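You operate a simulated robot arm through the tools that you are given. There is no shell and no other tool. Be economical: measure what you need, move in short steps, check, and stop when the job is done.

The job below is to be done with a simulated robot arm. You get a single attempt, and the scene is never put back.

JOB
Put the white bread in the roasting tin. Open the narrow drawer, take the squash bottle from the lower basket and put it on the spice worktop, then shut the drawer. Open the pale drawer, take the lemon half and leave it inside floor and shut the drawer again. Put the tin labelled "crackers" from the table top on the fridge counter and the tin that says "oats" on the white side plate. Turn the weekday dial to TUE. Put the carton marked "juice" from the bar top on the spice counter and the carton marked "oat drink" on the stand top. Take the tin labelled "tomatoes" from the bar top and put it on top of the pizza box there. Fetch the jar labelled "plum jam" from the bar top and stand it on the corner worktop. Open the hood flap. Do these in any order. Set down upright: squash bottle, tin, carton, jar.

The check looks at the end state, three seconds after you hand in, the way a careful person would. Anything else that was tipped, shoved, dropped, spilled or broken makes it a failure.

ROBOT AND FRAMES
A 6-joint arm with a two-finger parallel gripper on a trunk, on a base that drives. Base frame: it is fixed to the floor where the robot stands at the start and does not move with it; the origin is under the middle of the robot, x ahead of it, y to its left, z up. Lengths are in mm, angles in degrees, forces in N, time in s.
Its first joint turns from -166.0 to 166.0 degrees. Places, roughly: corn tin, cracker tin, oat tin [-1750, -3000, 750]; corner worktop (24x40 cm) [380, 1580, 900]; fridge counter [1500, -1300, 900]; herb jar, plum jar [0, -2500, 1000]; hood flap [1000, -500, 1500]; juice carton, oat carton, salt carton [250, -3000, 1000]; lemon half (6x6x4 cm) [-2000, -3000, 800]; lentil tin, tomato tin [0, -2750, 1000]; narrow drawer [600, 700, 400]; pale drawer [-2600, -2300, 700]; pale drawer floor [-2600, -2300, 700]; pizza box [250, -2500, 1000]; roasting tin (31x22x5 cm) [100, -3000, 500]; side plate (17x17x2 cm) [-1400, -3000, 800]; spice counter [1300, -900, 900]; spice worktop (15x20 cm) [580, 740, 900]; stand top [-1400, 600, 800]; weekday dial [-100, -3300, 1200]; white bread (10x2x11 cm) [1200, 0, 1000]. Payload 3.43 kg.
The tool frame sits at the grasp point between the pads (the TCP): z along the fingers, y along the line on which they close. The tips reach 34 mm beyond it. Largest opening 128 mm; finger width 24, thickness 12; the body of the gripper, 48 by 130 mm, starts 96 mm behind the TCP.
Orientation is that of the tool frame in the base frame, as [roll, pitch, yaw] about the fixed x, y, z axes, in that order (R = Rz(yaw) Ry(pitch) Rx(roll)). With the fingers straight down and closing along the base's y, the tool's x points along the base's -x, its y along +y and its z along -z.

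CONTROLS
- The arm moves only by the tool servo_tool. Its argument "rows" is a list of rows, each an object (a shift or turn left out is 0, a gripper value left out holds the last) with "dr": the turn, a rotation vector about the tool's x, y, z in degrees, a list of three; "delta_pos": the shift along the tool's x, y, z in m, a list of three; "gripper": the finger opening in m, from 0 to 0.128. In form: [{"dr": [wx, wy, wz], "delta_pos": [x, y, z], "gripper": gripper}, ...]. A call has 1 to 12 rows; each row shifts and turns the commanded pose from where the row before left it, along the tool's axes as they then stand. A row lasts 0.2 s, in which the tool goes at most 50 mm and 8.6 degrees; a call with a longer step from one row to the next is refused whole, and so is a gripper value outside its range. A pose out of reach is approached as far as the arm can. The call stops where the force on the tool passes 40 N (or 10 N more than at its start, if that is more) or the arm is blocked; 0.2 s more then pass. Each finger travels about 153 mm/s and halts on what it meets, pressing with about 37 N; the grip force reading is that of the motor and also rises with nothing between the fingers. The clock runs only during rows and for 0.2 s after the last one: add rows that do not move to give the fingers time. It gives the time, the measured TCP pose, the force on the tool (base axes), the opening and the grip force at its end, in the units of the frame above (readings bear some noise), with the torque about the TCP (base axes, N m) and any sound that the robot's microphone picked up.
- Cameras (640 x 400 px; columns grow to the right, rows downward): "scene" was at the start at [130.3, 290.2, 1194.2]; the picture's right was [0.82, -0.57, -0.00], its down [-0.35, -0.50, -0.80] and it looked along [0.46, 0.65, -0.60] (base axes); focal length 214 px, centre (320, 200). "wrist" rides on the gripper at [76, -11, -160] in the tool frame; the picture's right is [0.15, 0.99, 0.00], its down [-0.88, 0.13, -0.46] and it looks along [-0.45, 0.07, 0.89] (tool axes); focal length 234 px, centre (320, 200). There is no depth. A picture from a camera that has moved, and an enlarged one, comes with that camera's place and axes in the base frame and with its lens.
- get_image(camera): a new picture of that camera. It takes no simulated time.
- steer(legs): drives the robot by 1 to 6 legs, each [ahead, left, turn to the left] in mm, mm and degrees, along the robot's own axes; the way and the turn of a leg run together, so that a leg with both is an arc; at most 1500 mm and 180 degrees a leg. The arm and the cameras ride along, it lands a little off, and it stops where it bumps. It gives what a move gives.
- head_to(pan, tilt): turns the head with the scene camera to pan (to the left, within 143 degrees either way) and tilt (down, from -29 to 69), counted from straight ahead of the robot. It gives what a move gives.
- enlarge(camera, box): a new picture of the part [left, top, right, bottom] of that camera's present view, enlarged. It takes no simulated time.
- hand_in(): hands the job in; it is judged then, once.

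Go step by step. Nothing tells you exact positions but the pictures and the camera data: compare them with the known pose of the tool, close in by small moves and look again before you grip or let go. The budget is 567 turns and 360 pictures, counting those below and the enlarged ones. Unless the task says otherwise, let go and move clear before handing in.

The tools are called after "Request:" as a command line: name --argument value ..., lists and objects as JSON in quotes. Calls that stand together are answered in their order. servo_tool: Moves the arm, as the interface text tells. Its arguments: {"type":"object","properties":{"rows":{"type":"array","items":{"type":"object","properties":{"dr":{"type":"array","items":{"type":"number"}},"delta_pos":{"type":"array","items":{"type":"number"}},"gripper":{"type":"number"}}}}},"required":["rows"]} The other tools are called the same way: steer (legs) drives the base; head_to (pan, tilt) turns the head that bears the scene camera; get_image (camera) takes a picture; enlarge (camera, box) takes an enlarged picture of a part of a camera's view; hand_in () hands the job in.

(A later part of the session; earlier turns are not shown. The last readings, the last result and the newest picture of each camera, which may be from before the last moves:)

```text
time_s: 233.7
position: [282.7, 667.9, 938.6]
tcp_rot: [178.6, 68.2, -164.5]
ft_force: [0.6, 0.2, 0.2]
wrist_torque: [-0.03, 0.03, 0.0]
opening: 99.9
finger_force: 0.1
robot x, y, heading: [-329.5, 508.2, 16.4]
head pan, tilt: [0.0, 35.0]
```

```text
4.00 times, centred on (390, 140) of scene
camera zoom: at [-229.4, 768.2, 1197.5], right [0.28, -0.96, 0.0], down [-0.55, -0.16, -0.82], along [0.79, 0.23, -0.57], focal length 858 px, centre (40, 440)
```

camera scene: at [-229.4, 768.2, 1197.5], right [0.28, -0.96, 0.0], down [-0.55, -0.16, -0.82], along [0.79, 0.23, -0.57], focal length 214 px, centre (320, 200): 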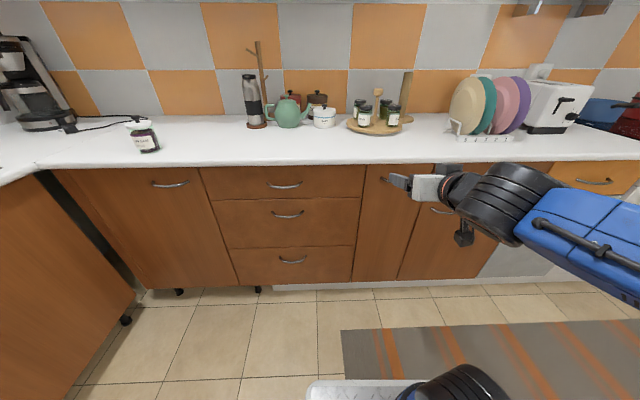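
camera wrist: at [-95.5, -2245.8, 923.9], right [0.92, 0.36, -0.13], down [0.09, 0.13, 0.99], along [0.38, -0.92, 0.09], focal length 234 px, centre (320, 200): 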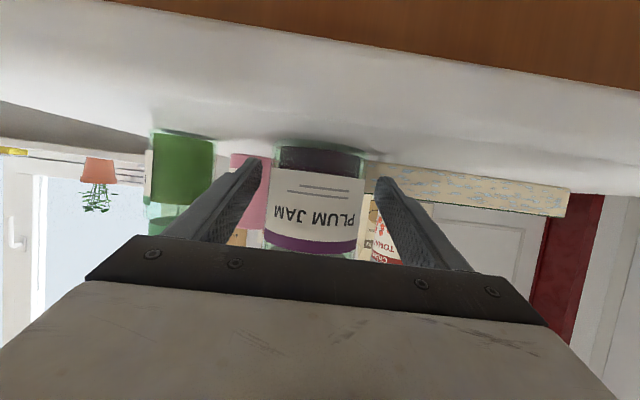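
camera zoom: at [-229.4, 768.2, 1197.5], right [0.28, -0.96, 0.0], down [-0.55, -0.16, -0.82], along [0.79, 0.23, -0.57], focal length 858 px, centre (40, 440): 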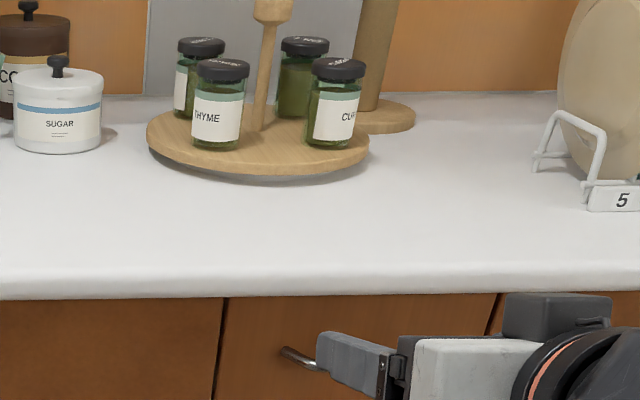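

Request:
steer --legs '[[-220, 0, 1]]'

Request:
servo_tool --rows '[{"dr": [0, -7.3, 0], "delta_pos": [-0.01, 0, 0.03], "gripper": 0.08}, {"dr": [0, -7.3, 0], "delta_pos": [0.0, 0, 0.04]}, {"dr": [0, -7.3, 0], "delta_pos": [0, 0, 0.04]}, {"delta_pos": [0.03, 0, 0.03]}, {"delta_pos": [0.035, 0, 0]}, {"delta_pos": [0.035, 0, 0]}, {}]'

Request:
servo_tool --rows '[{"dr": [0, 0, -8.5]}, {"dr": [0, 0, -8.5]}, {"dr": [0, 0, -8.5]}, {"dr": [0, 0, -8.5]}, {"dr": [0, 0, -8.5]}, {"dr": [0, 0, -8.5]}, {"dr": [0, 0, -8.5]}, {"dr": [0, 0, -8.5]}, {"dr": [0, 0, -8.5]}, {"dr": [0, 0, -8.5]}, {"dr": [0, 0, -5]}, {}]'

Request:
get_image --camera "scene"

Request:
get_image --camera "wrist"

```text
time_s: 235.4
position: [64.1, 617.0, 938.5]
tcp_rot: [178.5, 68.2, -163.1]
ft_force: [-0.1, -0.2, 0.2]
wrist_torque: [-0.01, 0.0, 0.0]
opening: 100.2
finger_force: 0.1
robot x, y, heading: [-545.8, 445.5, 17.3]
head pan, tilt: [0.0, 35.0]
```

```text
time_s: 237.0
position: [233.8, 681.8, 864.3]
tcp_rot: [96.4, 89.4, 114.2]
ft_force: [-0.9, 0.0, -0.4]
wrist_torque: [-0.02, -0.03, 0.03]
opening: 80.0
finger_force: 0.0
out of reach, approached as far as the arm can: row 3, 4, 5, 6
robot x, y, heading: [-545.4, 442.5, 17.8]
head pan, tilt: [0.0, 35.0]
```

```text
time_s: 239.6
position: [235.2, 681.6, 864.8]
tcp_rot: [-89.8, 0.3, -72.2]
ft_force: [0.5, -1.4, 0.6]
wrist_torque: [0.0, -0.02, -0.02]
opening: 79.9
finger_force: 0.0
robot x, y, heading: [-543.7, 446.4, 17.6]
head pan, tilt: [0.0, 35.0]
```

```text
253 pictures are left
camera scene: at [-449.3, 705.3, 1197.5], right [0.3, -0.95, 0.0], down [-0.55, -0.17, -0.82], along [0.78, 0.25, -0.57], focal length 214 px, centre (320, 200)
```

scene: 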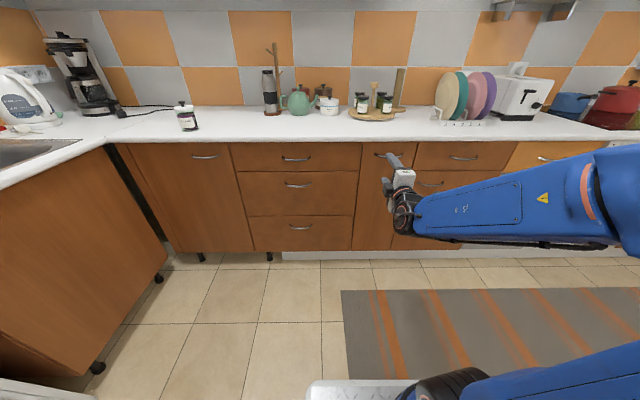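

```text
252 pictures are left
camera wrist: at [104.7, 561.6, 876.2], right [0.04, -0.13, -0.99], down [-0.7, 0.7, -0.12], along [0.71, 0.7, -0.06], focal length 234 px, centre (320, 200)
```

wrist: 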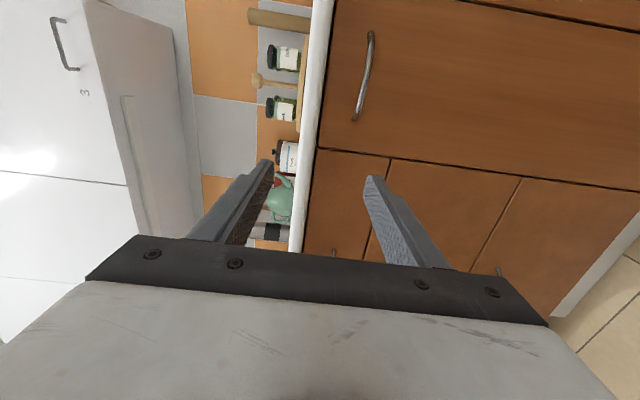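

Request:
servo_tool --rows '[{"delta_pos": [0.043, 0.025, 0]}, {"delta_pos": [0.043, 0.025, 0]}, {"delta_pos": [0, 0.01, 0]}, {}]'

Request:
steer --legs '[[180, 0, 0]]'

Request:
get_image --camera "wrist"

Request:
get_image --camera "scene"

```text
time_s: 240.6
position: [243.1, 688.6, 849.6]
tcp_rot: [-89.9, 0.5, -72.3]
ft_force: [0.1, 0.3, -0.2]
wrist_torque: [0.03, 0.0, -0.03]
opening: 79.8
finger_force: 0.0
out of reach, approached as far as the arm can: row 1, 2, 3
robot x, y, heading: [-546.2, 445.5, 17.8]
head pan, tilt: [0.0, 35.0]
```

```text
time_s: 242.1
position: [415.8, 746.8, 852.6]
tcp_rot: [-90.1, 0.5, -72.2]
ft_force: [-1.1, 0.2, -0.1]
wrist_torque: [0.0, -0.02, -0.01]
opening: 79.9
finger_force: 0.0
robot x, y, heading: [-375.7, 501.2, 18.0]
head pan, tilt: [0.0, 35.0]
```

```text
251 pictures are left
camera wrist: at [286.2, 626.6, 862.4], right [0.04, -0.13, -0.99], down [-0.7, 0.7, -0.12], along [0.71, 0.7, -0.06], focal length 234 px, centre (320, 200)
```

wrist: 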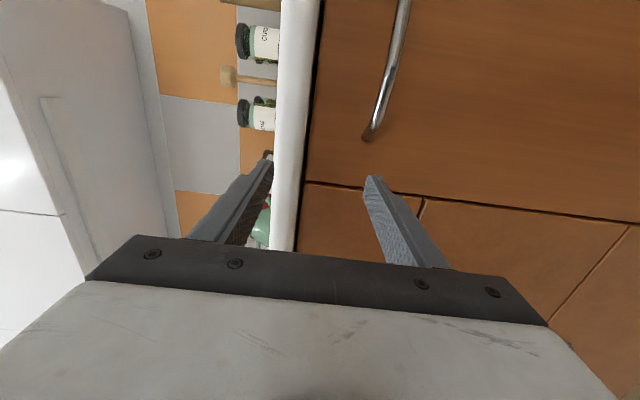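

```text
250 pictures are left
camera scene: at [-277.4, 760.9, 1197.5], right [0.31, -0.95, 0.0], down [-0.55, -0.18, -0.82], along [0.78, 0.25, -0.57], focal length 214 px, centre (320, 200)
```

scene: 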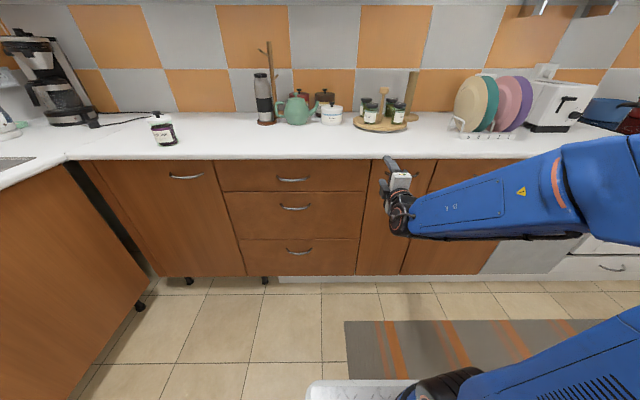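

Request:
steer --legs '[[-100, -90, 0]]'

Request:
servo_tool --rows '[{"delta_pos": [0, 0, 0.04]}, {"delta_pos": [0, 0.0, 0.04]}, {"delta_pos": [0, 0.025, 0.0]}, {"delta_pos": [0, 0.022, 0]}, {}]'

Request:
get_image --camera "wrist"

```text
time_s: 243.4
position: [349.9, 631.2, 851.9]
tcp_rot: [-90.0, 0.5, -72.0]
ft_force: [0.1, 0.9, -0.5]
wrist_torque: [-0.01, 0.01, 0.02]
opening: 79.9
finger_force: 0.1
robot x, y, heading: [-434.4, 382.6, 17.9]
head pan, tilt: [0.0, 35.0]
```

```text
time_s: 244.6
position: [417.5, 670.5, 807.9]
tcp_rot: [-90.0, 0.5, -72.6]
ft_force: [1.2, 0.2, 0.3]
wrist_torque: [-0.03, 0.04, 0.04]
opening: 80.0
finger_force: 0.1
out of reach, approached as far as the arm can: row 1, 2, 3, 4
robot x, y, heading: [-435.8, 382.8, 17.8]
head pan, tilt: [0.0, 35.0]
```

```text
249 pictures are left
camera wrist: at [287.1, 551.8, 820.9], right [0.04, -0.13, -0.99], down [-0.7, 0.7, -0.12], along [0.71, 0.7, -0.06], focal length 234 px, centre (320, 200)
```

wrist: 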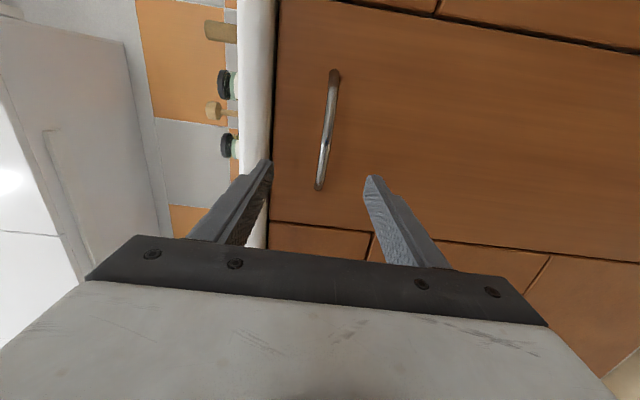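

Request:
steer --legs '[[0, -24, 0], [82, 0, 0]]'

Request:
get_image --camera "wrist"

```text
time_s: 246.3
position: [501.1, 674.8, 808.3]
tcp_rot: [-90.2, 0.5, -72.5]
ft_force: [-4.1, -0.6, 1.6]
wrist_torque: [0.09, -0.28, 0.07]
opening: 80.6
finger_force: 1.0
robot x, y, heading: [-347.7, 386.4, 17.9]
head pan, tilt: [0.0, 35.0]
stopped in leg 2: the force on the tool passed its limit (the readings are from after the stop); the commanded pose is now the measured one
```

```text
248 pictures are left
camera wrist: at [371.2, 554.4, 820.4], right [0.04, -0.13, -0.99], down [-0.7, 0.7, -0.12], along [0.71, 0.7, -0.07], focal length 234 px, centre (320, 200)
```

wrist: 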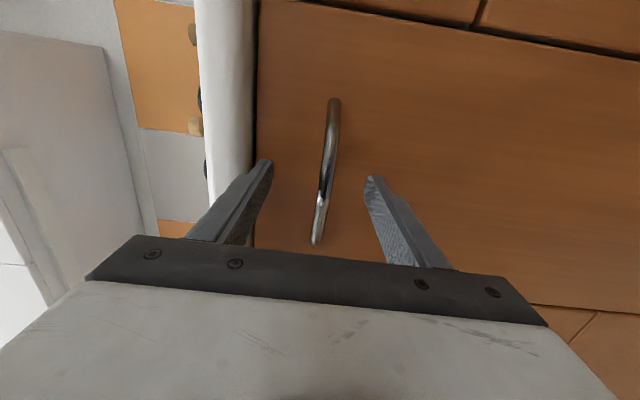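

Request:
servo_tool --rows '[{"delta_pos": [0, 0, -0.006]}, {"gripper": 0.03}, {"gripper": 0.0}, {}]'

Request:
get_image --camera "wrist"

```text
time_s: 247.3
position: [495.0, 672.5, 806.9]
tcp_rot: [-90.5, 0.5, -72.4]
ft_force: [-4.3, -0.6, -29.2]
wrist_torque: [-0.81, -0.12, 0.06]
opening: 10.8
finger_force: 44.7
robot x, y, heading: [-352.2, 388.7, 18.0]
head pan, tilt: [0.0, 35.0]
```

```text
247 pictures are left
camera wrist: at [365.6, 553.2, 818.6], right [0.03, -0.14, -0.99], down [-0.7, 0.7, -0.12], along [0.71, 0.7, -0.07], focal length 234 px, centre (320, 200)
```

wrist: 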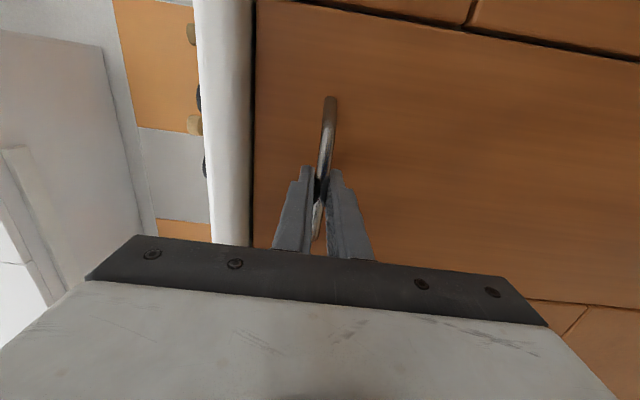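

Request:
steer --legs '[[-380, 0, 0]]'

Request:
get_image --camera "scene"

```text
time_s: 248.4
position: [431.3, 650.5, 806.0]
tcp_rot: [-90.5, 0.5, -72.4]
ft_force: [0.2, -0.2, -2.8]
wrist_torque: [-0.71, -0.2, -0.44]
opening: 10.9
finger_force: 44.2
robot x, y, heading: [-408.1, 363.5, 18.1]
head pan, tilt: [0.0, 35.0]
stopped in leg 1: the force on the tool passed its limit (the readings are from after the stop); the commanded pose is now the measured one
```

```text
246 pictures are left
camera scene: at [-321.1, 625.2, 1197.5], right [0.31, -0.95, 0.0], down [-0.55, -0.18, -0.82], along [0.78, 0.25, -0.57], focal length 214 px, centre (320, 200)
```

scene: 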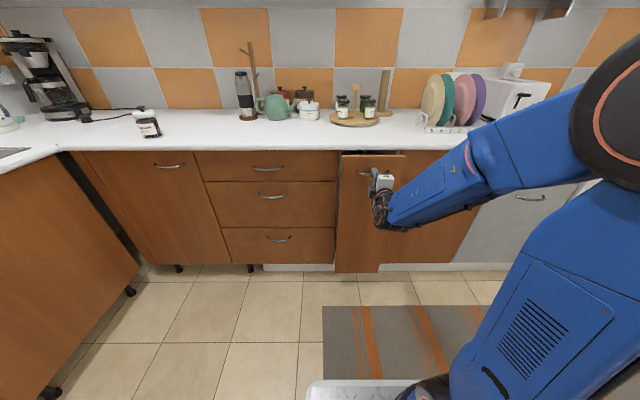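

Request:
steer --legs '[[-150, 0, 0]]'

Request:
steer --legs '[[-150, 0, 0]]'

Request:
steer --legs '[[-150, 0, 0]]'

Request:
get_image --camera "scene"

```text
time_s: 249.8
position: [290.2, 604.5, 806.3]
tcp_rot: [-90.5, 0.3, -72.6]
ft_force: [-5.9, 22.9, -6.9]
wrist_torque: [-0.53, -0.17, 0.65]
opening: 10.7
finger_force: 43.9
robot x, y, heading: [-555.7, 316.6, 17.9]
head pan, tilt: [0.0, 35.0]
```

```text
time_s: 251.2
position: [147.6, 558.0, 805.5]
tcp_rot: [-90.5, 0.5, -72.6]
ft_force: [5.3, -14.3, -4.3]
wrist_torque: [-0.74, -0.25, -0.51]
opening: 10.4
finger_force: 44.5
robot x, y, heading: [-697.3, 275.4, 17.5]
head pan, tilt: [0.0, 35.0]
```

```text
time_s: 252.2
position: [79.0, 534.8, 807.0]
tcp_rot: [-90.6, 0.3, -72.7]
ft_force: [-0.6, -0.2, -5.0]
wrist_torque: [-0.6, -0.11, -0.31]
opening: 10.7
finger_force: 44.4
robot x, y, heading: [-769.1, 251.7, 18.1]
head pan, tilt: [0.0, 35.0]
stopped in leg 1: the force on the tool passed its limit (the readings are from after the stop); the commanded pose is now the measured one
```

```text
245 pictures are left
camera scene: at [-674.6, 510.4, 1197.5], right [0.31, -0.95, 0.0], down [-0.55, -0.18, -0.82], along [0.78, 0.25, -0.57], focal length 214 px, centre (320, 200)
```

scene: 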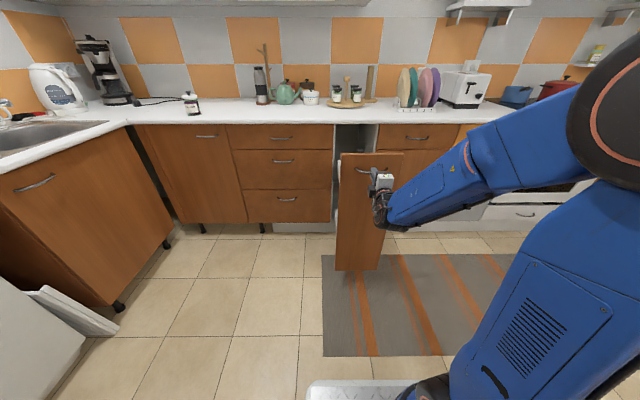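

Request:
servo_tool --rows '[{"gripper": 0.06}, {}, {"delta_pos": [0, 0, -0.0]}]'

Request:
steer --legs '[[-120, 0, 0]]'

Request:
servo_tool --rows '[{"delta_pos": [0, -0.045, 0]}, {"delta_pos": [0, -0.045, 0]}, {"delta_pos": [0, -0.045, 0]}, {"delta_pos": [0, -0.045, 0]}, {"delta_pos": [0, -0.045, 0]}, {"delta_pos": [0, -0.045, 0]}, {"delta_pos": [0, -0.045, 0]}, {}]'

Request:
get_image --camera "scene"

```text
time_s: 253.0
position: [80.2, 536.4, 807.3]
tcp_rot: [-90.5, 0.4, -72.7]
ft_force: [0.3, -0.3, 0.9]
wrist_torque: [-0.03, -0.02, 0.0]
opening: 59.9
finger_force: 0.0
robot x, y, heading: [-765.8, 249.4, 17.7]
head pan, tilt: [0.0, 35.0]
```

```text
time_s: 254.3
position: [-34.1, 498.2, 807.6]
tcp_rot: [-90.5, 0.3, -72.6]
ft_force: [-0.9, 0.6, 0.0]
wrist_torque: [0.01, 0.0, 0.02]
opening: 60.4
finger_force: 0.1
robot x, y, heading: [-886.3, 213.5, 17.6]
head pan, tilt: [0.0, 35.0]
```

```text
time_s: 256.1
position: [-29.9, 494.8, 1121.6]
tcp_rot: [-90.5, 0.4, -72.6]
ft_force: [-0.6, 0.2, -0.2]
wrist_torque: [0.01, 0.02, -0.01]
opening: 60.0
finger_force: 0.1
robot x, y, heading: [-880.5, 214.2, 17.9]
head pan, tilt: [0.0, 35.0]
```

```text
244 pictures are left
camera scene: at [-788.2, 473.7, 1197.5], right [0.31, -0.95, 0.0], down [-0.55, -0.18, -0.82], along [0.78, 0.25, -0.57], focal length 214 px, centre (320, 200)
```

scene: 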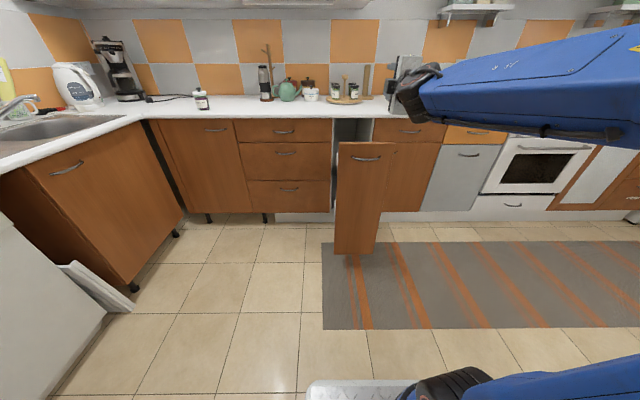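

Request:
steer --legs '[[380, 0, 0], [0, 330, 0]]'

Request:
head_to --pan -35 --tilt 45

Request:
get_image --camera "scene"

```text
time_s: 260.3
position: [246.3, 919.9, 1121.9]
tcp_rot: [-90.5, 0.5, -73.1]
ft_force: [-0.3, 0.5, 0.2]
wrist_torque: [0.01, 0.0, 0.01]
opening: 60.2
finger_force: 0.1
robot x, y, heading: [-610.7, 640.4, 17.3]
head pan, tilt: [0.0, 35.0]
```

```text
time_s: 261.3
position: [245.4, 919.1, 1121.7]
tcp_rot: [-90.4, 0.4, -72.9]
ft_force: [0.4, -0.1, 0.0]
wrist_torque: [0.0, -0.01, -0.01]
opening: 60.2
finger_force: 0.0
robot x, y, heading: [-612.2, 642.4, 17.6]
head pan, tilt: [-35.0, 45.0]
```

```text
243 pictures are left
camera scene: at [-520.4, 850.4, 1182.7], right [-0.3, -0.95, 0.0], down [-0.67, 0.21, -0.71], along [0.68, -0.21, -0.71], focal length 214 px, centre (320, 200)
```

scene: 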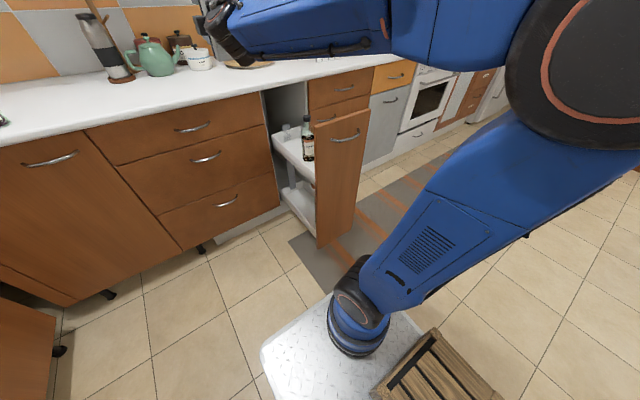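

Request:
enlarge --camera "scene" --box '[240, 70, 400, 250]'

```text
2.22 times, centred on (320, 160) of scene
camera zoom: at [-520.4, 850.4, 1182.7], right [-0.3, -0.95, 0.0], down [-0.67, 0.21, -0.71], along [0.68, -0.21, -0.71], focal length 477 px, centre (320, 289)
```

zoom: 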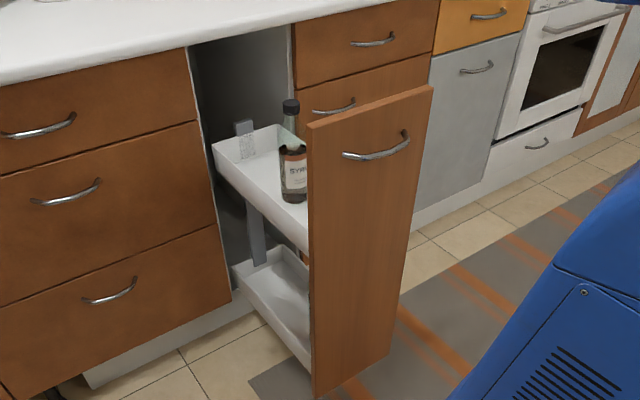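

Request:
steer --legs '[[0, -1050, 0], [0, 0, 60]]'

Request:
head_to --pan -10 --tilt 50

Request:
get_image --camera "scene"

```text
time_s: 269.5
position: [-98.0, 493.8, 1122.3]
tcp_rot: [-90.5, 0.5, -12.7]
ft_force: [-0.7, 0.3, -0.2]
wrist_torque: [0.01, -0.02, 0.03]
opening: 60.1
finger_force: 0.0
robot x, y, heading: [-283.8, -387.6, 77.9]
head pan, tilt: [-35.0, 45.0]
```

```text
time_s: 270.4
position: [-98.3, 492.8, 1121.1]
tcp_rot: [-90.5, 0.4, -12.6]
ft_force: [0.3, 0.0, -0.2]
wrist_torque: [-0.02, 0.0, 0.0]
opening: 59.9
finger_force: 0.2
robot x, y, heading: [-281.5, -381.2, 77.8]
head pan, tilt: [-10.0, 50.0]
```

```text
241 pictures are left
camera scene: at [-450.0, -191.2, 1175.8], right [0.93, -0.38, 0.0], down [-0.29, -0.71, -0.64], along [0.24, 0.59, -0.77], focal length 214 px, centre (320, 200)
```

scene: 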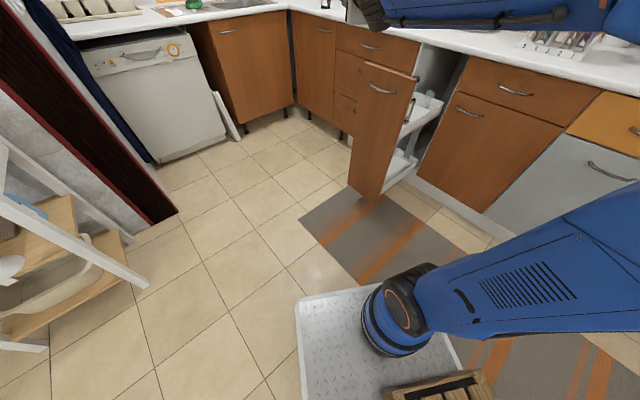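

Request:
steer --legs '[[0, -400, 0]]'

Request:
get_image --camera "scene"

Request:
enlarge --camera "scene" --box '[250, 40, 410, 200]'

```text
time_s: 272.9
position: [294.0, 408.2, 1121.2]
tcp_rot: [-90.5, 0.5, -12.6]
ft_force: [0.7, -0.5, 0.1]
wrist_torque: [0.0, -0.01, 0.03]
opening: 59.9
finger_force: 0.2
robot x, y, heading: [115.2, -472.4, 78.0]
head pan, tilt: [-10.0, 50.0]
```

```text
240 pictures are left
camera scene: at [-53.7, -276.7, 1175.8], right [0.93, -0.37, 0.0], down [-0.29, -0.71, -0.64], along [0.24, 0.6, -0.77], focal length 214 px, centre (320, 200)
```

scene: 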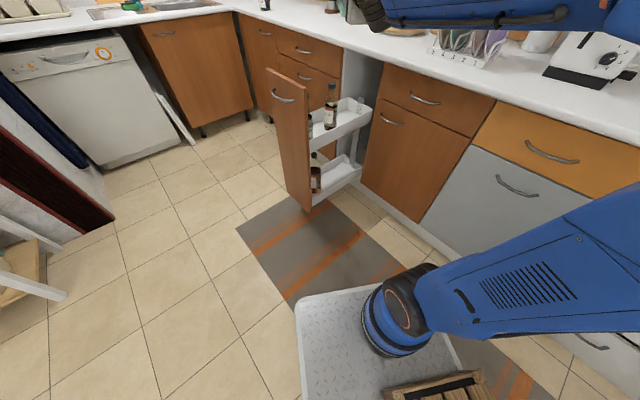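

```text
2.50 times, centred on (330, 120) of scene
camera zoom: at [-53.7, -276.7, 1175.8], right [0.93, -0.37, 0.0], down [-0.29, -0.71, -0.64], along [0.24, 0.6, -0.77], focal length 536 px, centre (295, 400)
```

zoom: 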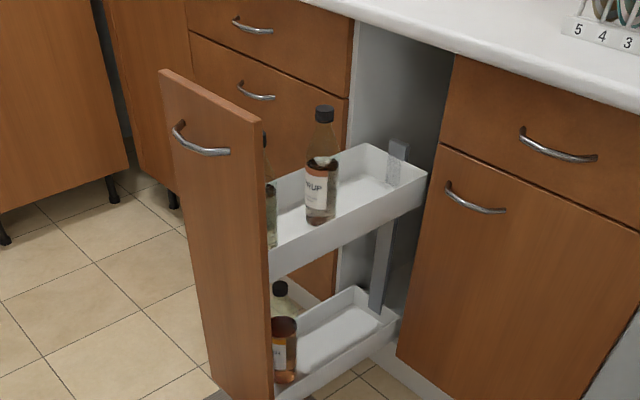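

Lower-basket bottle is at about (268, 598), z 140–450. I'll approach it from the south side, diagonally, with the tool tilted 30° below horizontal.

Request:
steer --legs '[[-120, 82, 0]]'

Request:
servo_tool --rows '[{"dr": [0, 0, 8.5], "gripper": 0.1}, {"dr": [0, 0, 8.5]}, {"dr": [0, 0, 8.5]}, {"dr": [0, 0, 8.5]}, {"dr": [0, 0, 8.5]}, {"dr": [0, 0, 8.5]}, {"dr": [0, 0, 8.5]}, {"dr": [0, 0, 8.5]}, {"dr": [0, 0, 8.5]}, {"dr": [0, 0, 8.5]}, {"dr": [0, 0, 5]}, {}]'

Request:
servo_tool --rows '[{"dr": [0, 7.5, 0]}, {"dr": [0, 7.5, 0]}, {"dr": [0, 7.5, 0]}, {"dr": [0, 7.5, 0]}, {"delta_pos": [0.043, 0, 0.025]}, {"delta_pos": [0.043, 0, 0.025]}, {"delta_pos": [0.043, 0, 0.025]}, {"delta_pos": [0.043, 0, 0.025]}, {"delta_pos": [0.043, 0, 0.025]}, {"delta_pos": [0.043, 0, 0.025]}, {"delta_pos": [0.043, 0, 0.025]}, {}]'

```text
time_s: 274.2
position: [190.8, 310.1, 1122.0]
tcp_rot: [-90.5, 0.4, -12.5]
ft_force: [0.1, -0.7, 0.2]
wrist_torque: [0.0, 0.0, 0.01]
opening: 60.0
finger_force: 0.1
robot x, y, heading: [10.6, -571.6, 78.0]
head pan, tilt: [-10.0, 50.0]
```

```text
time_s: 276.8
position: [190.1, 309.0, 1121.2]
tcp_rot: [137.5, 89.3, -145.0]
ft_force: [-0.1, 0.4, 0.7]
wrist_torque: [0.01, -0.01, 0.03]
opening: 99.9
finger_force: 0.0
robot x, y, heading: [14.4, -572.5, 78.3]
head pan, tilt: [-10.0, 50.0]
```

```text
time_s: 279.4
position: [199.8, 335.7, 774.6]
tcp_rot: [179.4, 63.9, -104.3]
ft_force: [-0.1, -0.5, 0.2]
wrist_torque: [0.01, 0.06, 0.0]
opening: 99.8
finger_force: 0.0
out of reach, approached as far as the arm can: row 2
robot x, y, heading: [10.4, -573.1, 78.0]
head pan, tilt: [-10.0, 50.0]
```

Request:
servo_tool --rows '[{"delta_pos": [0.04, 0, 0.025]}, {"delta_pos": [0.04, 0, 0.025]}, {"delta_pos": [0.04, 0, 0.025]}, {"delta_pos": [0.04, 0, 0.025]}, {"delta_pos": [0.04, 0, 0.025]}, {"delta_pos": [0.04, 0, 0.025]}, {"delta_pos": [0.04, 0, 0.025]}, {"delta_pos": [0.04, 0, 0.025]}, {"delta_pos": [0.04, 0, 0.025]}, {}]'

Request:
get_image --camera "wrist"

Request:
get_image --camera "scene"

```text
time_s: 281.6
position: [212.6, 409.3, 401.7]
tcp_rot: [-169.4, 62.4, -94.7]
ft_force: [-0.2, 1.4, -0.1]
wrist_torque: [0.03, -0.01, 0.0]
opening: 100.1
finger_force: 0.1
out of reach, approached as far as the arm can: row 5, 6, 7, 8, 9
robot x, y, heading: [11.9, -569.6, 78.0]
head pan, tilt: [-10.0, 50.0]
```

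```text
238 pictures are left
camera wrist: at [180.8, 236.7, 408.6], right [-0.96, 0.17, -0.21], down [-0.21, 0.05, 0.98], along [0.18, 0.98, -0.01], focal length 234 px, centre (320, 200)
```

wrist: 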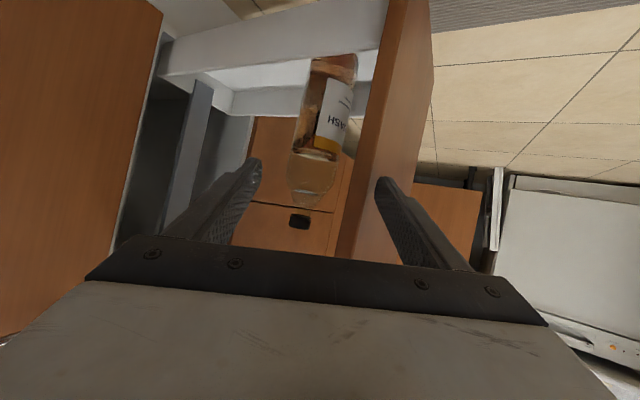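

```text
237 pictures are left
camera scene: at [-157.4, -376.4, 1175.8], right [0.93, -0.37, 0.0], down [-0.29, -0.71, -0.64], along [0.24, 0.6, -0.77], focal length 214 px, centre (320, 200)
```

scene: 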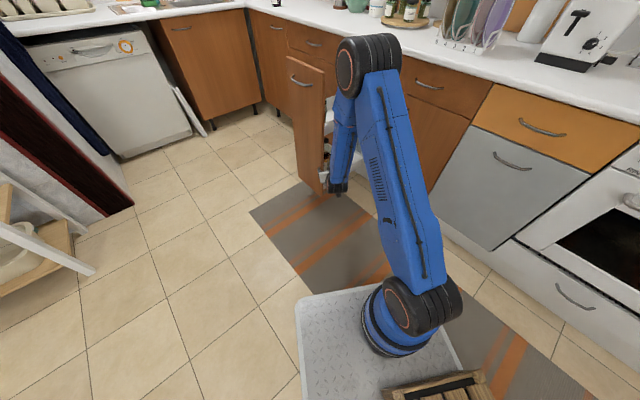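

Request:
servo_tool --rows '[{"dr": [0, 0, 5.5]}, {"delta_pos": [0.0205, 0, 0.042]}, {"delta_pos": [0.0205, 0, 0.042]}, {"delta_pos": [0.0205, 0, 0.042]}, {}]'

Request:
get_image --camera "wrist"

```text
time_s: 282.8
position: [226.1, 489.9, 287.9]
tcp_rot: [-169.3, 62.3, -95.2]
ft_force: [-0.6, 0.1, 0.6]
wrist_torque: [0.03, 0.0, 0.03]
opening: 100.0
finger_force: 0.1
out of reach, approached as far as the arm can: row 1, 3, 4
robot x, y, heading: [9.7, -574.9, 77.8]
head pan, tilt: [-10.0, 50.0]
```

```text
236 pictures are left
camera wrist: at [190.9, 317.7, 295.0], right [-0.96, 0.18, -0.21], down [-0.21, 0.05, 0.98], along [0.19, 0.98, -0.01], focal length 234 px, centre (320, 200)
```

wrist: 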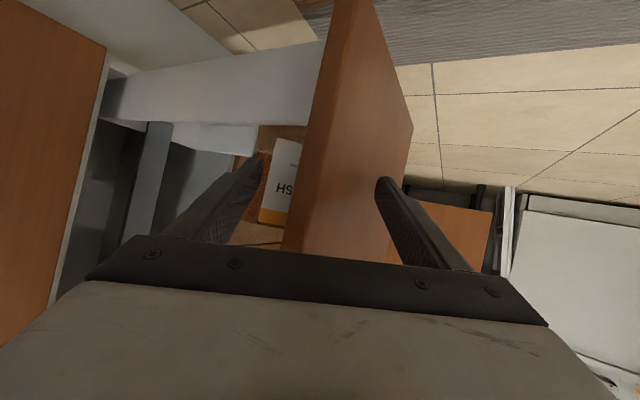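

Request:
enlarge --camera "scene" --box '[260, 40, 420, 220]'

```text
2.22 times, centred on (340, 130) of scene
camera zoom: at [-157.4, -376.4, 1175.8], right [0.93, -0.37, 0.0], down [-0.29, -0.71, -0.64], along [0.24, 0.6, -0.77], focal length 477 px, centre (276, 356)
```

zoom: 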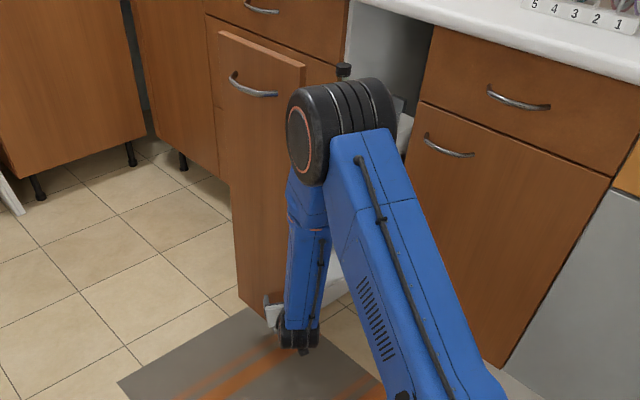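

Request:
steer --legs '[[-120, 0, 0]]'

Request:
get_image --camera "wrist"

```text
time_s: 284.0
position: [201.9, 373.2, 288.6]
tcp_rot: [-169.4, 62.2, -95.4]
ft_force: [-0.9, -0.1, 0.4]
wrist_torque: [0.0, 0.0, 0.04]
opening: 99.9
finger_force: 0.0
robot x, y, heading: [-14.4, -688.4, 78.2]
head pan, tilt: [-10.0, 50.0]
```

```text
234 pictures are left
camera wrist: at [167.0, 200.8, 295.3], right [-0.96, 0.19, -0.21], down [-0.21, 0.05, 0.98], along [0.19, 0.98, -0.01], focal length 234 px, centre (320, 200)
```

wrist: 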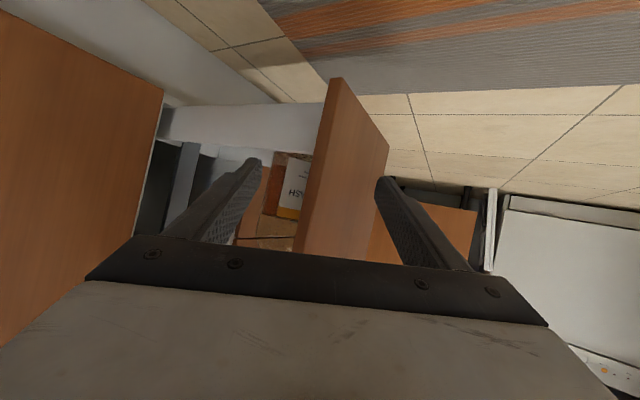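

Request:
enlarge --camera "scene" --box '[260, 40, 420, 220]'

```text
2.22 times, centred on (340, 130) of scene
camera zoom: at [-182.0, -492.7, 1175.8], right [0.93, -0.38, 0.0], down [-0.29, -0.71, -0.64], along [0.24, 0.6, -0.77], focal length 477 px, centre (276, 356)
```

zoom: 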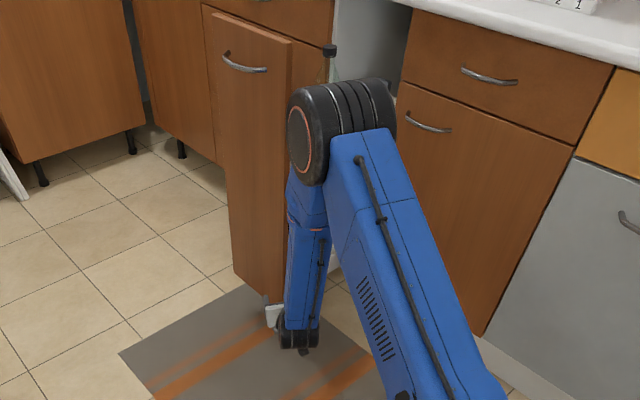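

Request:
steer --legs '[[-120, 0, 0], [0, 0, 19.2], [0, -500, 0]]'

Request:
get_image --camera "wrist"

Request:
get_image --camera "scene"

```text
time_s: 288.9
position: [306.5, 330.9, 289.2]
tcp_rot: [-169.3, 62.3, -75.9]
ft_force: [-1.2, -0.2, 0.1]
wrist_torque: [-0.01, -0.01, 0.0]
opening: 100.2
finger_force: 0.1
robot x, y, heading: [452.7, -741.6, 97.2]
head pan, tilt: [-10.0, 50.0]
```

```text
232 pictures are left
camera wrist: at [330.7, 155.7, 295.3], right [-0.97, -0.14, -0.21], down [-0.21, -0.02, 0.98], along [-0.14, 0.99, -0.01], focal length 234 px, centre (320, 200)
```

wrist: 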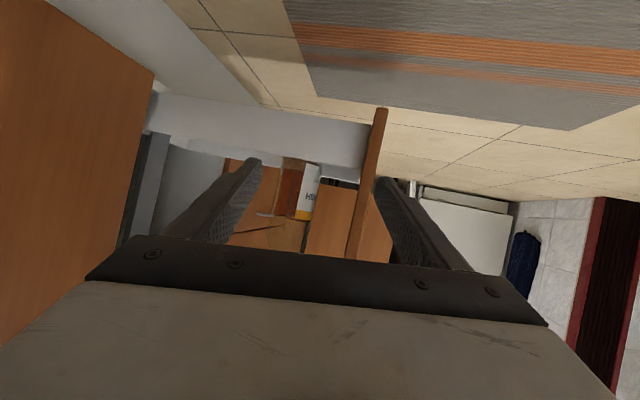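

```text
231 pictures are left
camera scene: at [231.1, -614.6, 1175.8], right [1.0, -0.05, 0.0], down [-0.04, -0.77, -0.64], along [0.03, 0.64, -0.77], focal length 214 px, centre (320, 200)
```

scene: 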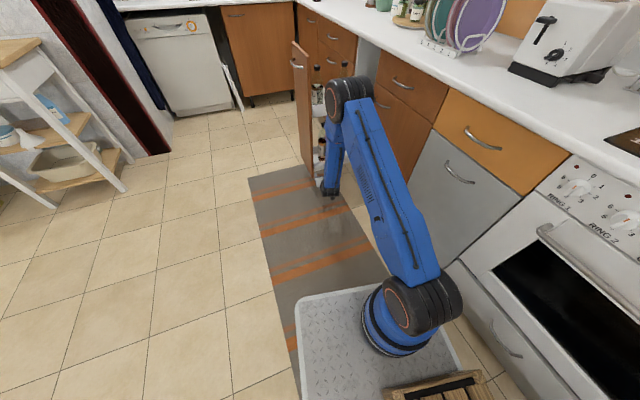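

Request:
steer --legs '[[0, -41, 0], [180, 0, 0]]'

Request:
get_image --camera "wrist"

```text
time_s: 290.8
position: [324.4, 514.0, 287.8]
tcp_rot: [-169.3, 62.4, -76.0]
ft_force: [-0.3, -0.3, 0.4]
wrist_torque: [0.03, -0.01, -0.01]
opening: 100.0
finger_force: 0.1
robot x, y, heading: [472.2, -559.4, 97.3]
head pan, tilt: [-10.0, 50.0]
```

```text
230 pictures are left
camera wrist: at [349.8, 338.8, 295.3], right [-0.97, -0.14, -0.21], down [-0.21, -0.02, 0.98], along [-0.14, 0.99, -0.01], focal length 234 px, centre (320, 200)
```

wrist: 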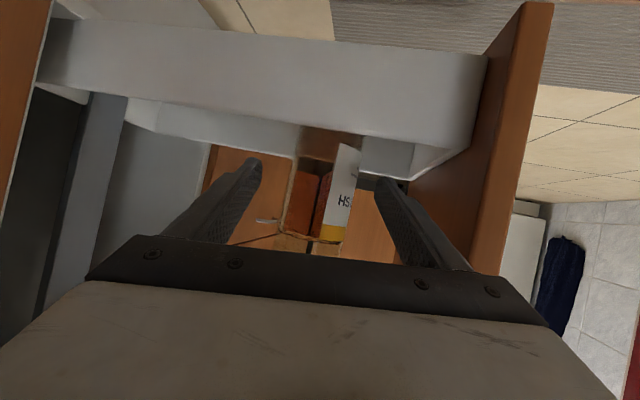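

Request:
servo_tool --rows '[{"gripper": 0.114}, {}]'

Request:
steer --legs '[[60, 0, 0]]'

Request:
get_image --camera "wrist"

```text
time_s: 291.4
position: [324.6, 513.5, 288.3]
tcp_rot: [-169.2, 62.3, -76.0]
ft_force: [-0.1, 0.0, -0.6]
wrist_torque: [0.0, 0.0, 0.0]
opening: 114.1
finger_force: 0.1
robot x, y, heading: [475.5, -558.6, 97.6]
head pan, tilt: [-10.0, 50.0]
```

```text
time_s: 292.4
position: [316.9, 573.4, 287.5]
tcp_rot: [-169.3, 62.3, -75.9]
ft_force: [-0.4, -0.3, -0.2]
wrist_torque: [0.04, 0.02, 0.0]
opening: 113.8
finger_force: 0.1
robot x, y, heading: [467.1, -498.5, 97.3]
head pan, tilt: [-10.0, 50.0]
```

```text
229 pictures are left
camera wrist: at [340.4, 398.2, 295.3], right [-0.97, -0.14, -0.21], down [-0.21, -0.02, 0.98], along [-0.15, 0.99, -0.01], focal length 234 px, centre (320, 200)
```

wrist: 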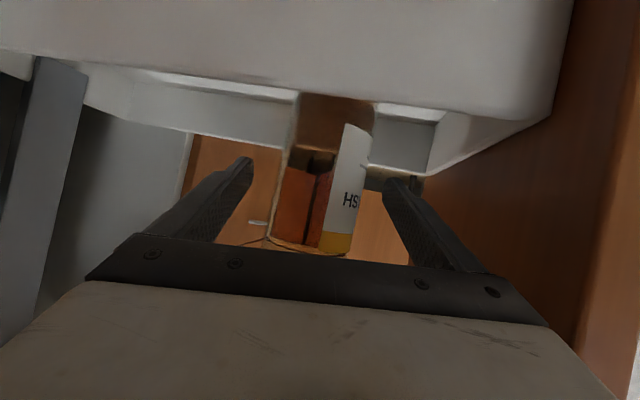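

Request:
steer --legs '[[28, 2, 0]]'

Request:
servo_tool --rows '[{"gripper": 0.09}, {"gripper": 0.06}, {"gripper": 0.06}, {}]'

Request:
get_image --camera "wrist"

```text
time_s: 293.2
position: [311.3, 600.1, 289.4]
tcp_rot: [-169.3, 62.3, -75.9]
ft_force: [-0.9, 0.2, -0.3]
wrist_torque: [0.01, 0.01, -0.02]
opening: 114.2
finger_force: 0.2
robot x, y, heading: [462.3, -476.8, 97.4]
head pan, tilt: [-10.0, 50.0]
```

```text
time_s: 294.2
position: [310.2, 599.9, 287.7]
tcp_rot: [-169.4, 62.4, -75.9]
ft_force: [-1.0, 1.1, 2.6]
wrist_torque: [0.03, 0.64, 0.01]
opening: 81.9
finger_force: 36.5
robot x, y, heading: [458.5, -469.9, 97.5]
head pan, tilt: [-10.0, 50.0]
```

```text
228 pictures are left
camera wrist: at [334.9, 425.8, 295.4], right [-0.97, -0.14, -0.21], down [-0.21, -0.02, 0.98], along [-0.15, 0.99, -0.01], focal length 234 px, centre (320, 200)
```

wrist: 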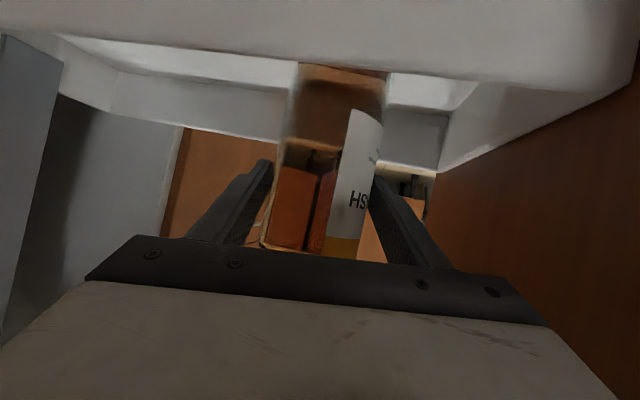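

Gripped the SQUASH bottle. I'll lift ~65 mm (staying under the upper basket), then lean it toward me to clear the basket wall.

Request:
servo_tool --rows '[{"delta_pos": [-0.0145, 0, -0.0074]}, {"delta_pos": [-0.0145, 0, -0.0074]}, {"delta_pos": [-0.0145, 0, -0.0074]}, {"delta_pos": [-0.0145, 0, -0.0074]}, {}]'

Request:
get_image --camera "wrist"

Request:
get_image --camera "scene"

```text
time_s: 295.4
position: [303.8, 599.8, 351.6]
tcp_rot: [-169.3, 62.3, -75.8]
ft_force: [0.7, -0.2, -9.8]
wrist_torque: [-0.11, -0.22, -0.01]
opening: 79.3
finger_force: 37.2
robot x, y, heading: [459.1, -470.7, 97.5]
head pan, tilt: [-10.0, 50.0]
```

```text
227 pictures are left
camera wrist: at [329.4, 425.6, 359.5], right [-0.97, -0.14, -0.22], down [-0.21, -0.02, 0.98], along [-0.15, 0.99, -0.01], focal length 234 px, centre (320, 200)
```

wrist: 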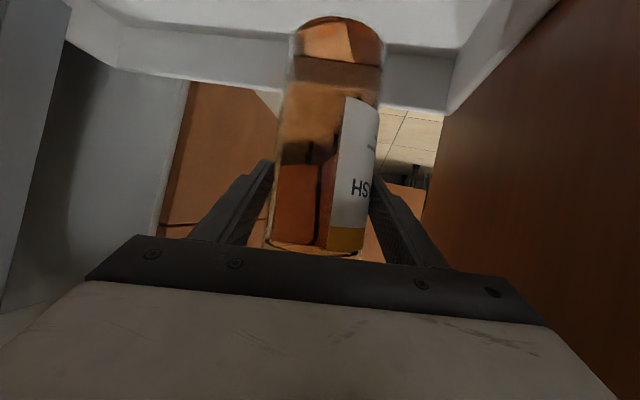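

```text
226 pictures are left
camera scene: at [236.0, -344.3, 1175.7], right [1.0, -0.05, 0.0], down [-0.03, -0.77, -0.64], along [0.03, 0.64, -0.77], focal length 214 px, centre (320, 200)
```

scene: 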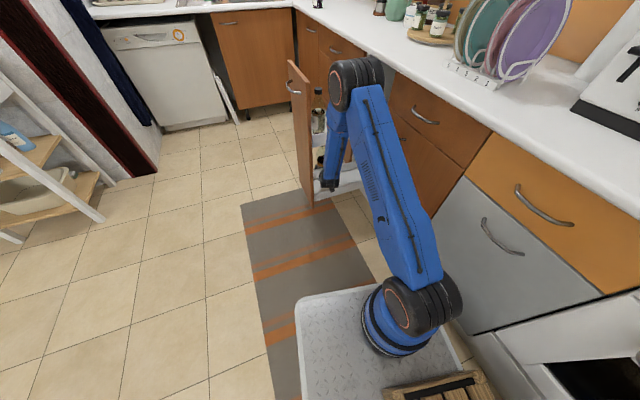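

Request:
servo_tool --rows '[{"delta_pos": [-0.0071, 0, -0.0036]}, {"delta_pos": [-0.0071, 0, -0.0036]}, {}]'

Request:
get_image --camera "wrist"

Request:
enlarge --camera "scene" --box '[270, 50, 410, 220]'

```text
time_s: 296.2
position: [303.4, 600.7, 369.0]
tcp_rot: [-169.3, 62.3, -76.0]
ft_force: [0.4, -0.2, -8.7]
wrist_torque: [-0.07, -0.22, 0.0]
opening: 79.5
finger_force: 37.5
robot x, y, heading: [459.7, -473.4, 97.4]
head pan, tilt: [-10.0, 50.0]
```

```text
225 pictures are left
camera wrist: at [328.2, 426.0, 376.0], right [-0.97, -0.14, -0.22], down [-0.21, -0.02, 0.98], along [-0.15, 0.99, -0.01], focal length 234 px, centre (320, 200)
```

wrist: 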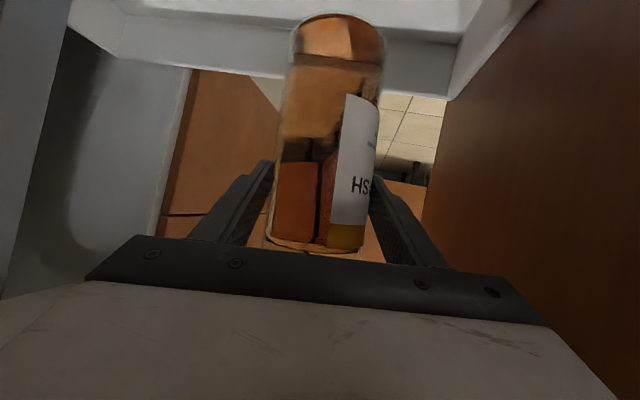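

```text
2.35 times, centred on (340, 135) of scene
camera zoom: at [236.0, -344.3, 1175.7], right [1.0, -0.05, 0.0], down [-0.03, -0.77, -0.64], along [0.03, 0.64, -0.77], focal length 505 px, centre (273, 353)
```

zoom: 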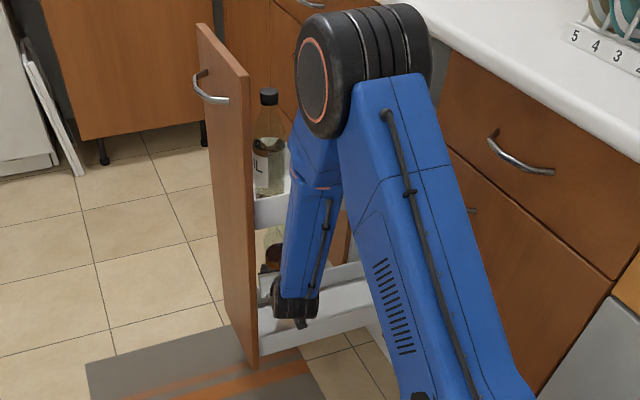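

Request:
steer --legs '[[-40, 0, 0]]'

Request:
get_image --camera "wrist"

```text
time_s: 297.1
position: [310.1, 560.0, 368.3]
tcp_rot: [-169.4, 62.4, -75.9]
ft_force: [-0.1, 0.4, -9.4]
wrist_torque: [-0.13, 0.1, 0.01]
opening: 79.1
finger_force: 36.5
robot x, y, heading: [466.4, -512.6, 97.2]
head pan, tilt: [-10.0, 50.0]
```

```text
223 pictures are left
camera wrist: at [334.4, 386.0, 375.9], right [-0.97, -0.14, -0.21], down [-0.21, -0.02, 0.98], along [-0.14, 0.99, -0.01], focal length 234 px, centre (320, 200)
```

wrist: 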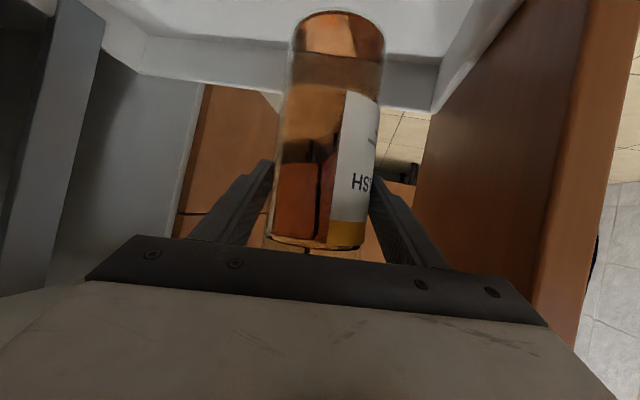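

Request:
steer --legs '[[-60, 0, 0]]'

Request:
steer --legs '[[-150, 0, 0]]'

Request:
get_image --camera "wrist"

Request:
get_image --camera "scene"

```text
time_s: 298.1
position: [316.4, 500.4, 367.6]
tcp_rot: [-169.2, 62.3, -75.9]
ft_force: [0.3, -0.7, -8.4]
wrist_torque: [-0.07, -0.22, -0.01]
opening: 79.1
finger_force: 37.6
robot x, y, heading: [473.4, -572.0, 97.5]
head pan, tilt: [-10.0, 50.0]
```

```text
time_s: 299.5
position: [338.8, 349.6, 368.1]
tcp_rot: [-169.3, 62.3, -76.0]
ft_force: [-0.7, 0.2, -9.1]
wrist_torque: [-0.14, 0.08, 0.0]
opening: 79.2
finger_force: 37.0
robot x, y, heading: [493.3, -721.2, 97.3]
head pan, tilt: [-10.0, 50.0]
```

```text
222 pictures are left
camera wrist: at [362.7, 175.1, 375.9], right [-0.97, -0.14, -0.22], down [-0.21, -0.02, 0.98], along [-0.14, 0.99, -0.01], focal length 234 px, centre (320, 200)
```

wrist: 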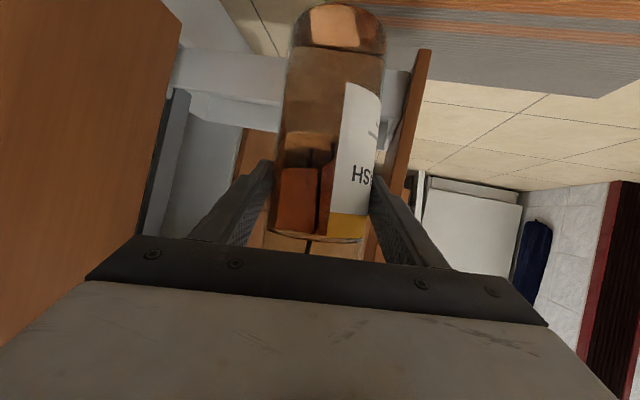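

```text
221 pictures are left
camera scene: at [268.7, -594.9, 1175.7], right [1.0, -0.05, 0.0], down [-0.04, -0.77, -0.64], along [0.03, 0.64, -0.77], focal length 214 px, centre (320, 200)
```

scene: 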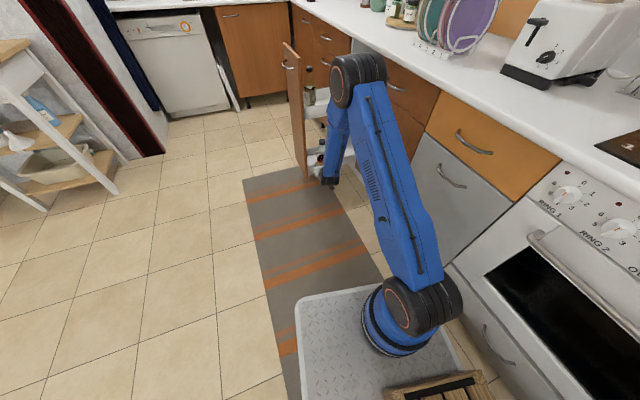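

Bottle is out of the drawer. Lifting it high and retracting before driving around to the counter front.

Request:
servo_tool --rows '[{"delta_pos": [-0.0425, 0, -0.022]}, {"delta_pos": [-0.0425, 0, -0.022]}, {"delta_pos": [-0.0425, 0, -0.022]}, {"delta_pos": [-0.0425, 0, -0.022]}, {"delta_pos": [-0.0425, 0, -0.022]}, {"delta_pos": [-0.0425, 0, -0.022]}, {"delta_pos": [-0.0425, 0, -0.022]}, {"delta_pos": [-0.0425, 0, -0.022]}, {"delta_pos": [-0.0425, 0, -0.022]}, {"delta_pos": [-0.0425, 0, -0.022]}, {"delta_pos": [-0.0425, 0, -0.022]}, {"delta_pos": [-0.0425, 0, -0.022]}]'

Request:
servo_tool --rows '[{"delta_pos": [-0.0425, 0, -0.022]}, {"delta_pos": [-0.0425, 0, -0.022]}, {"delta_pos": [-0.0425, 0, -0.022]}, {"delta_pos": [0.021, 0, -0.041]}, {"delta_pos": [0.021, 0, -0.041]}, {"delta_pos": [0.021, 0, -0.041]}, {"delta_pos": [0.021, 0, -0.041]}, {"delta_pos": [0.021, 0, -0.041]}, {}]'

Request:
get_image --camera "scene"

```text
time_s: 302.1
position: [290.6, 343.4, 937.4]
tcp_rot: [-169.4, 62.3, -76.1]
ft_force: [-0.6, 0.9, -12.0]
wrist_torque: [-0.1, 0.13, 0.02]
opening: 79.0
finger_force: 37.4
robot x, y, heading: [491.2, -723.5, 97.2]
head pan, tilt: [-10.0, 50.0]
```

```text
time_s: 304.1
position: [296.8, 114.5, 1085.4]
tcp_rot: [-169.3, 62.3, -76.0]
ft_force: [0.3, 0.1, -9.9]
wrist_torque: [-0.13, 0.08, 0.03]
opening: 79.1
finger_force: 37.6
robot x, y, heading: [492.7, -719.4, 97.5]
head pan, tilt: [-10.0, 50.0]
```

```text
220 pictures are left
camera scene: at [268.7, -594.9, 1175.7], right [1.0, -0.05, 0.0], down [-0.04, -0.77, -0.64], along [0.03, 0.64, -0.77], focal length 214 px, centre (320, 200)
```

scene: 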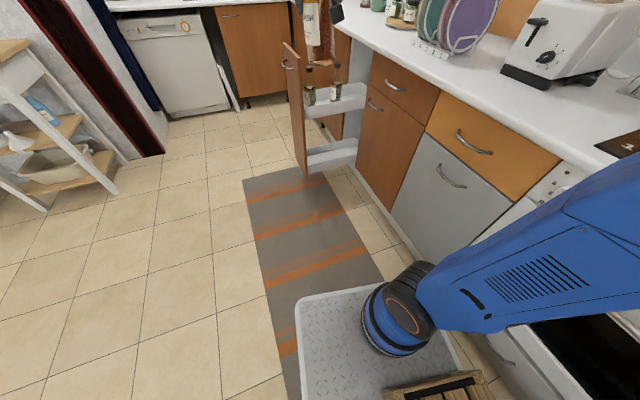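

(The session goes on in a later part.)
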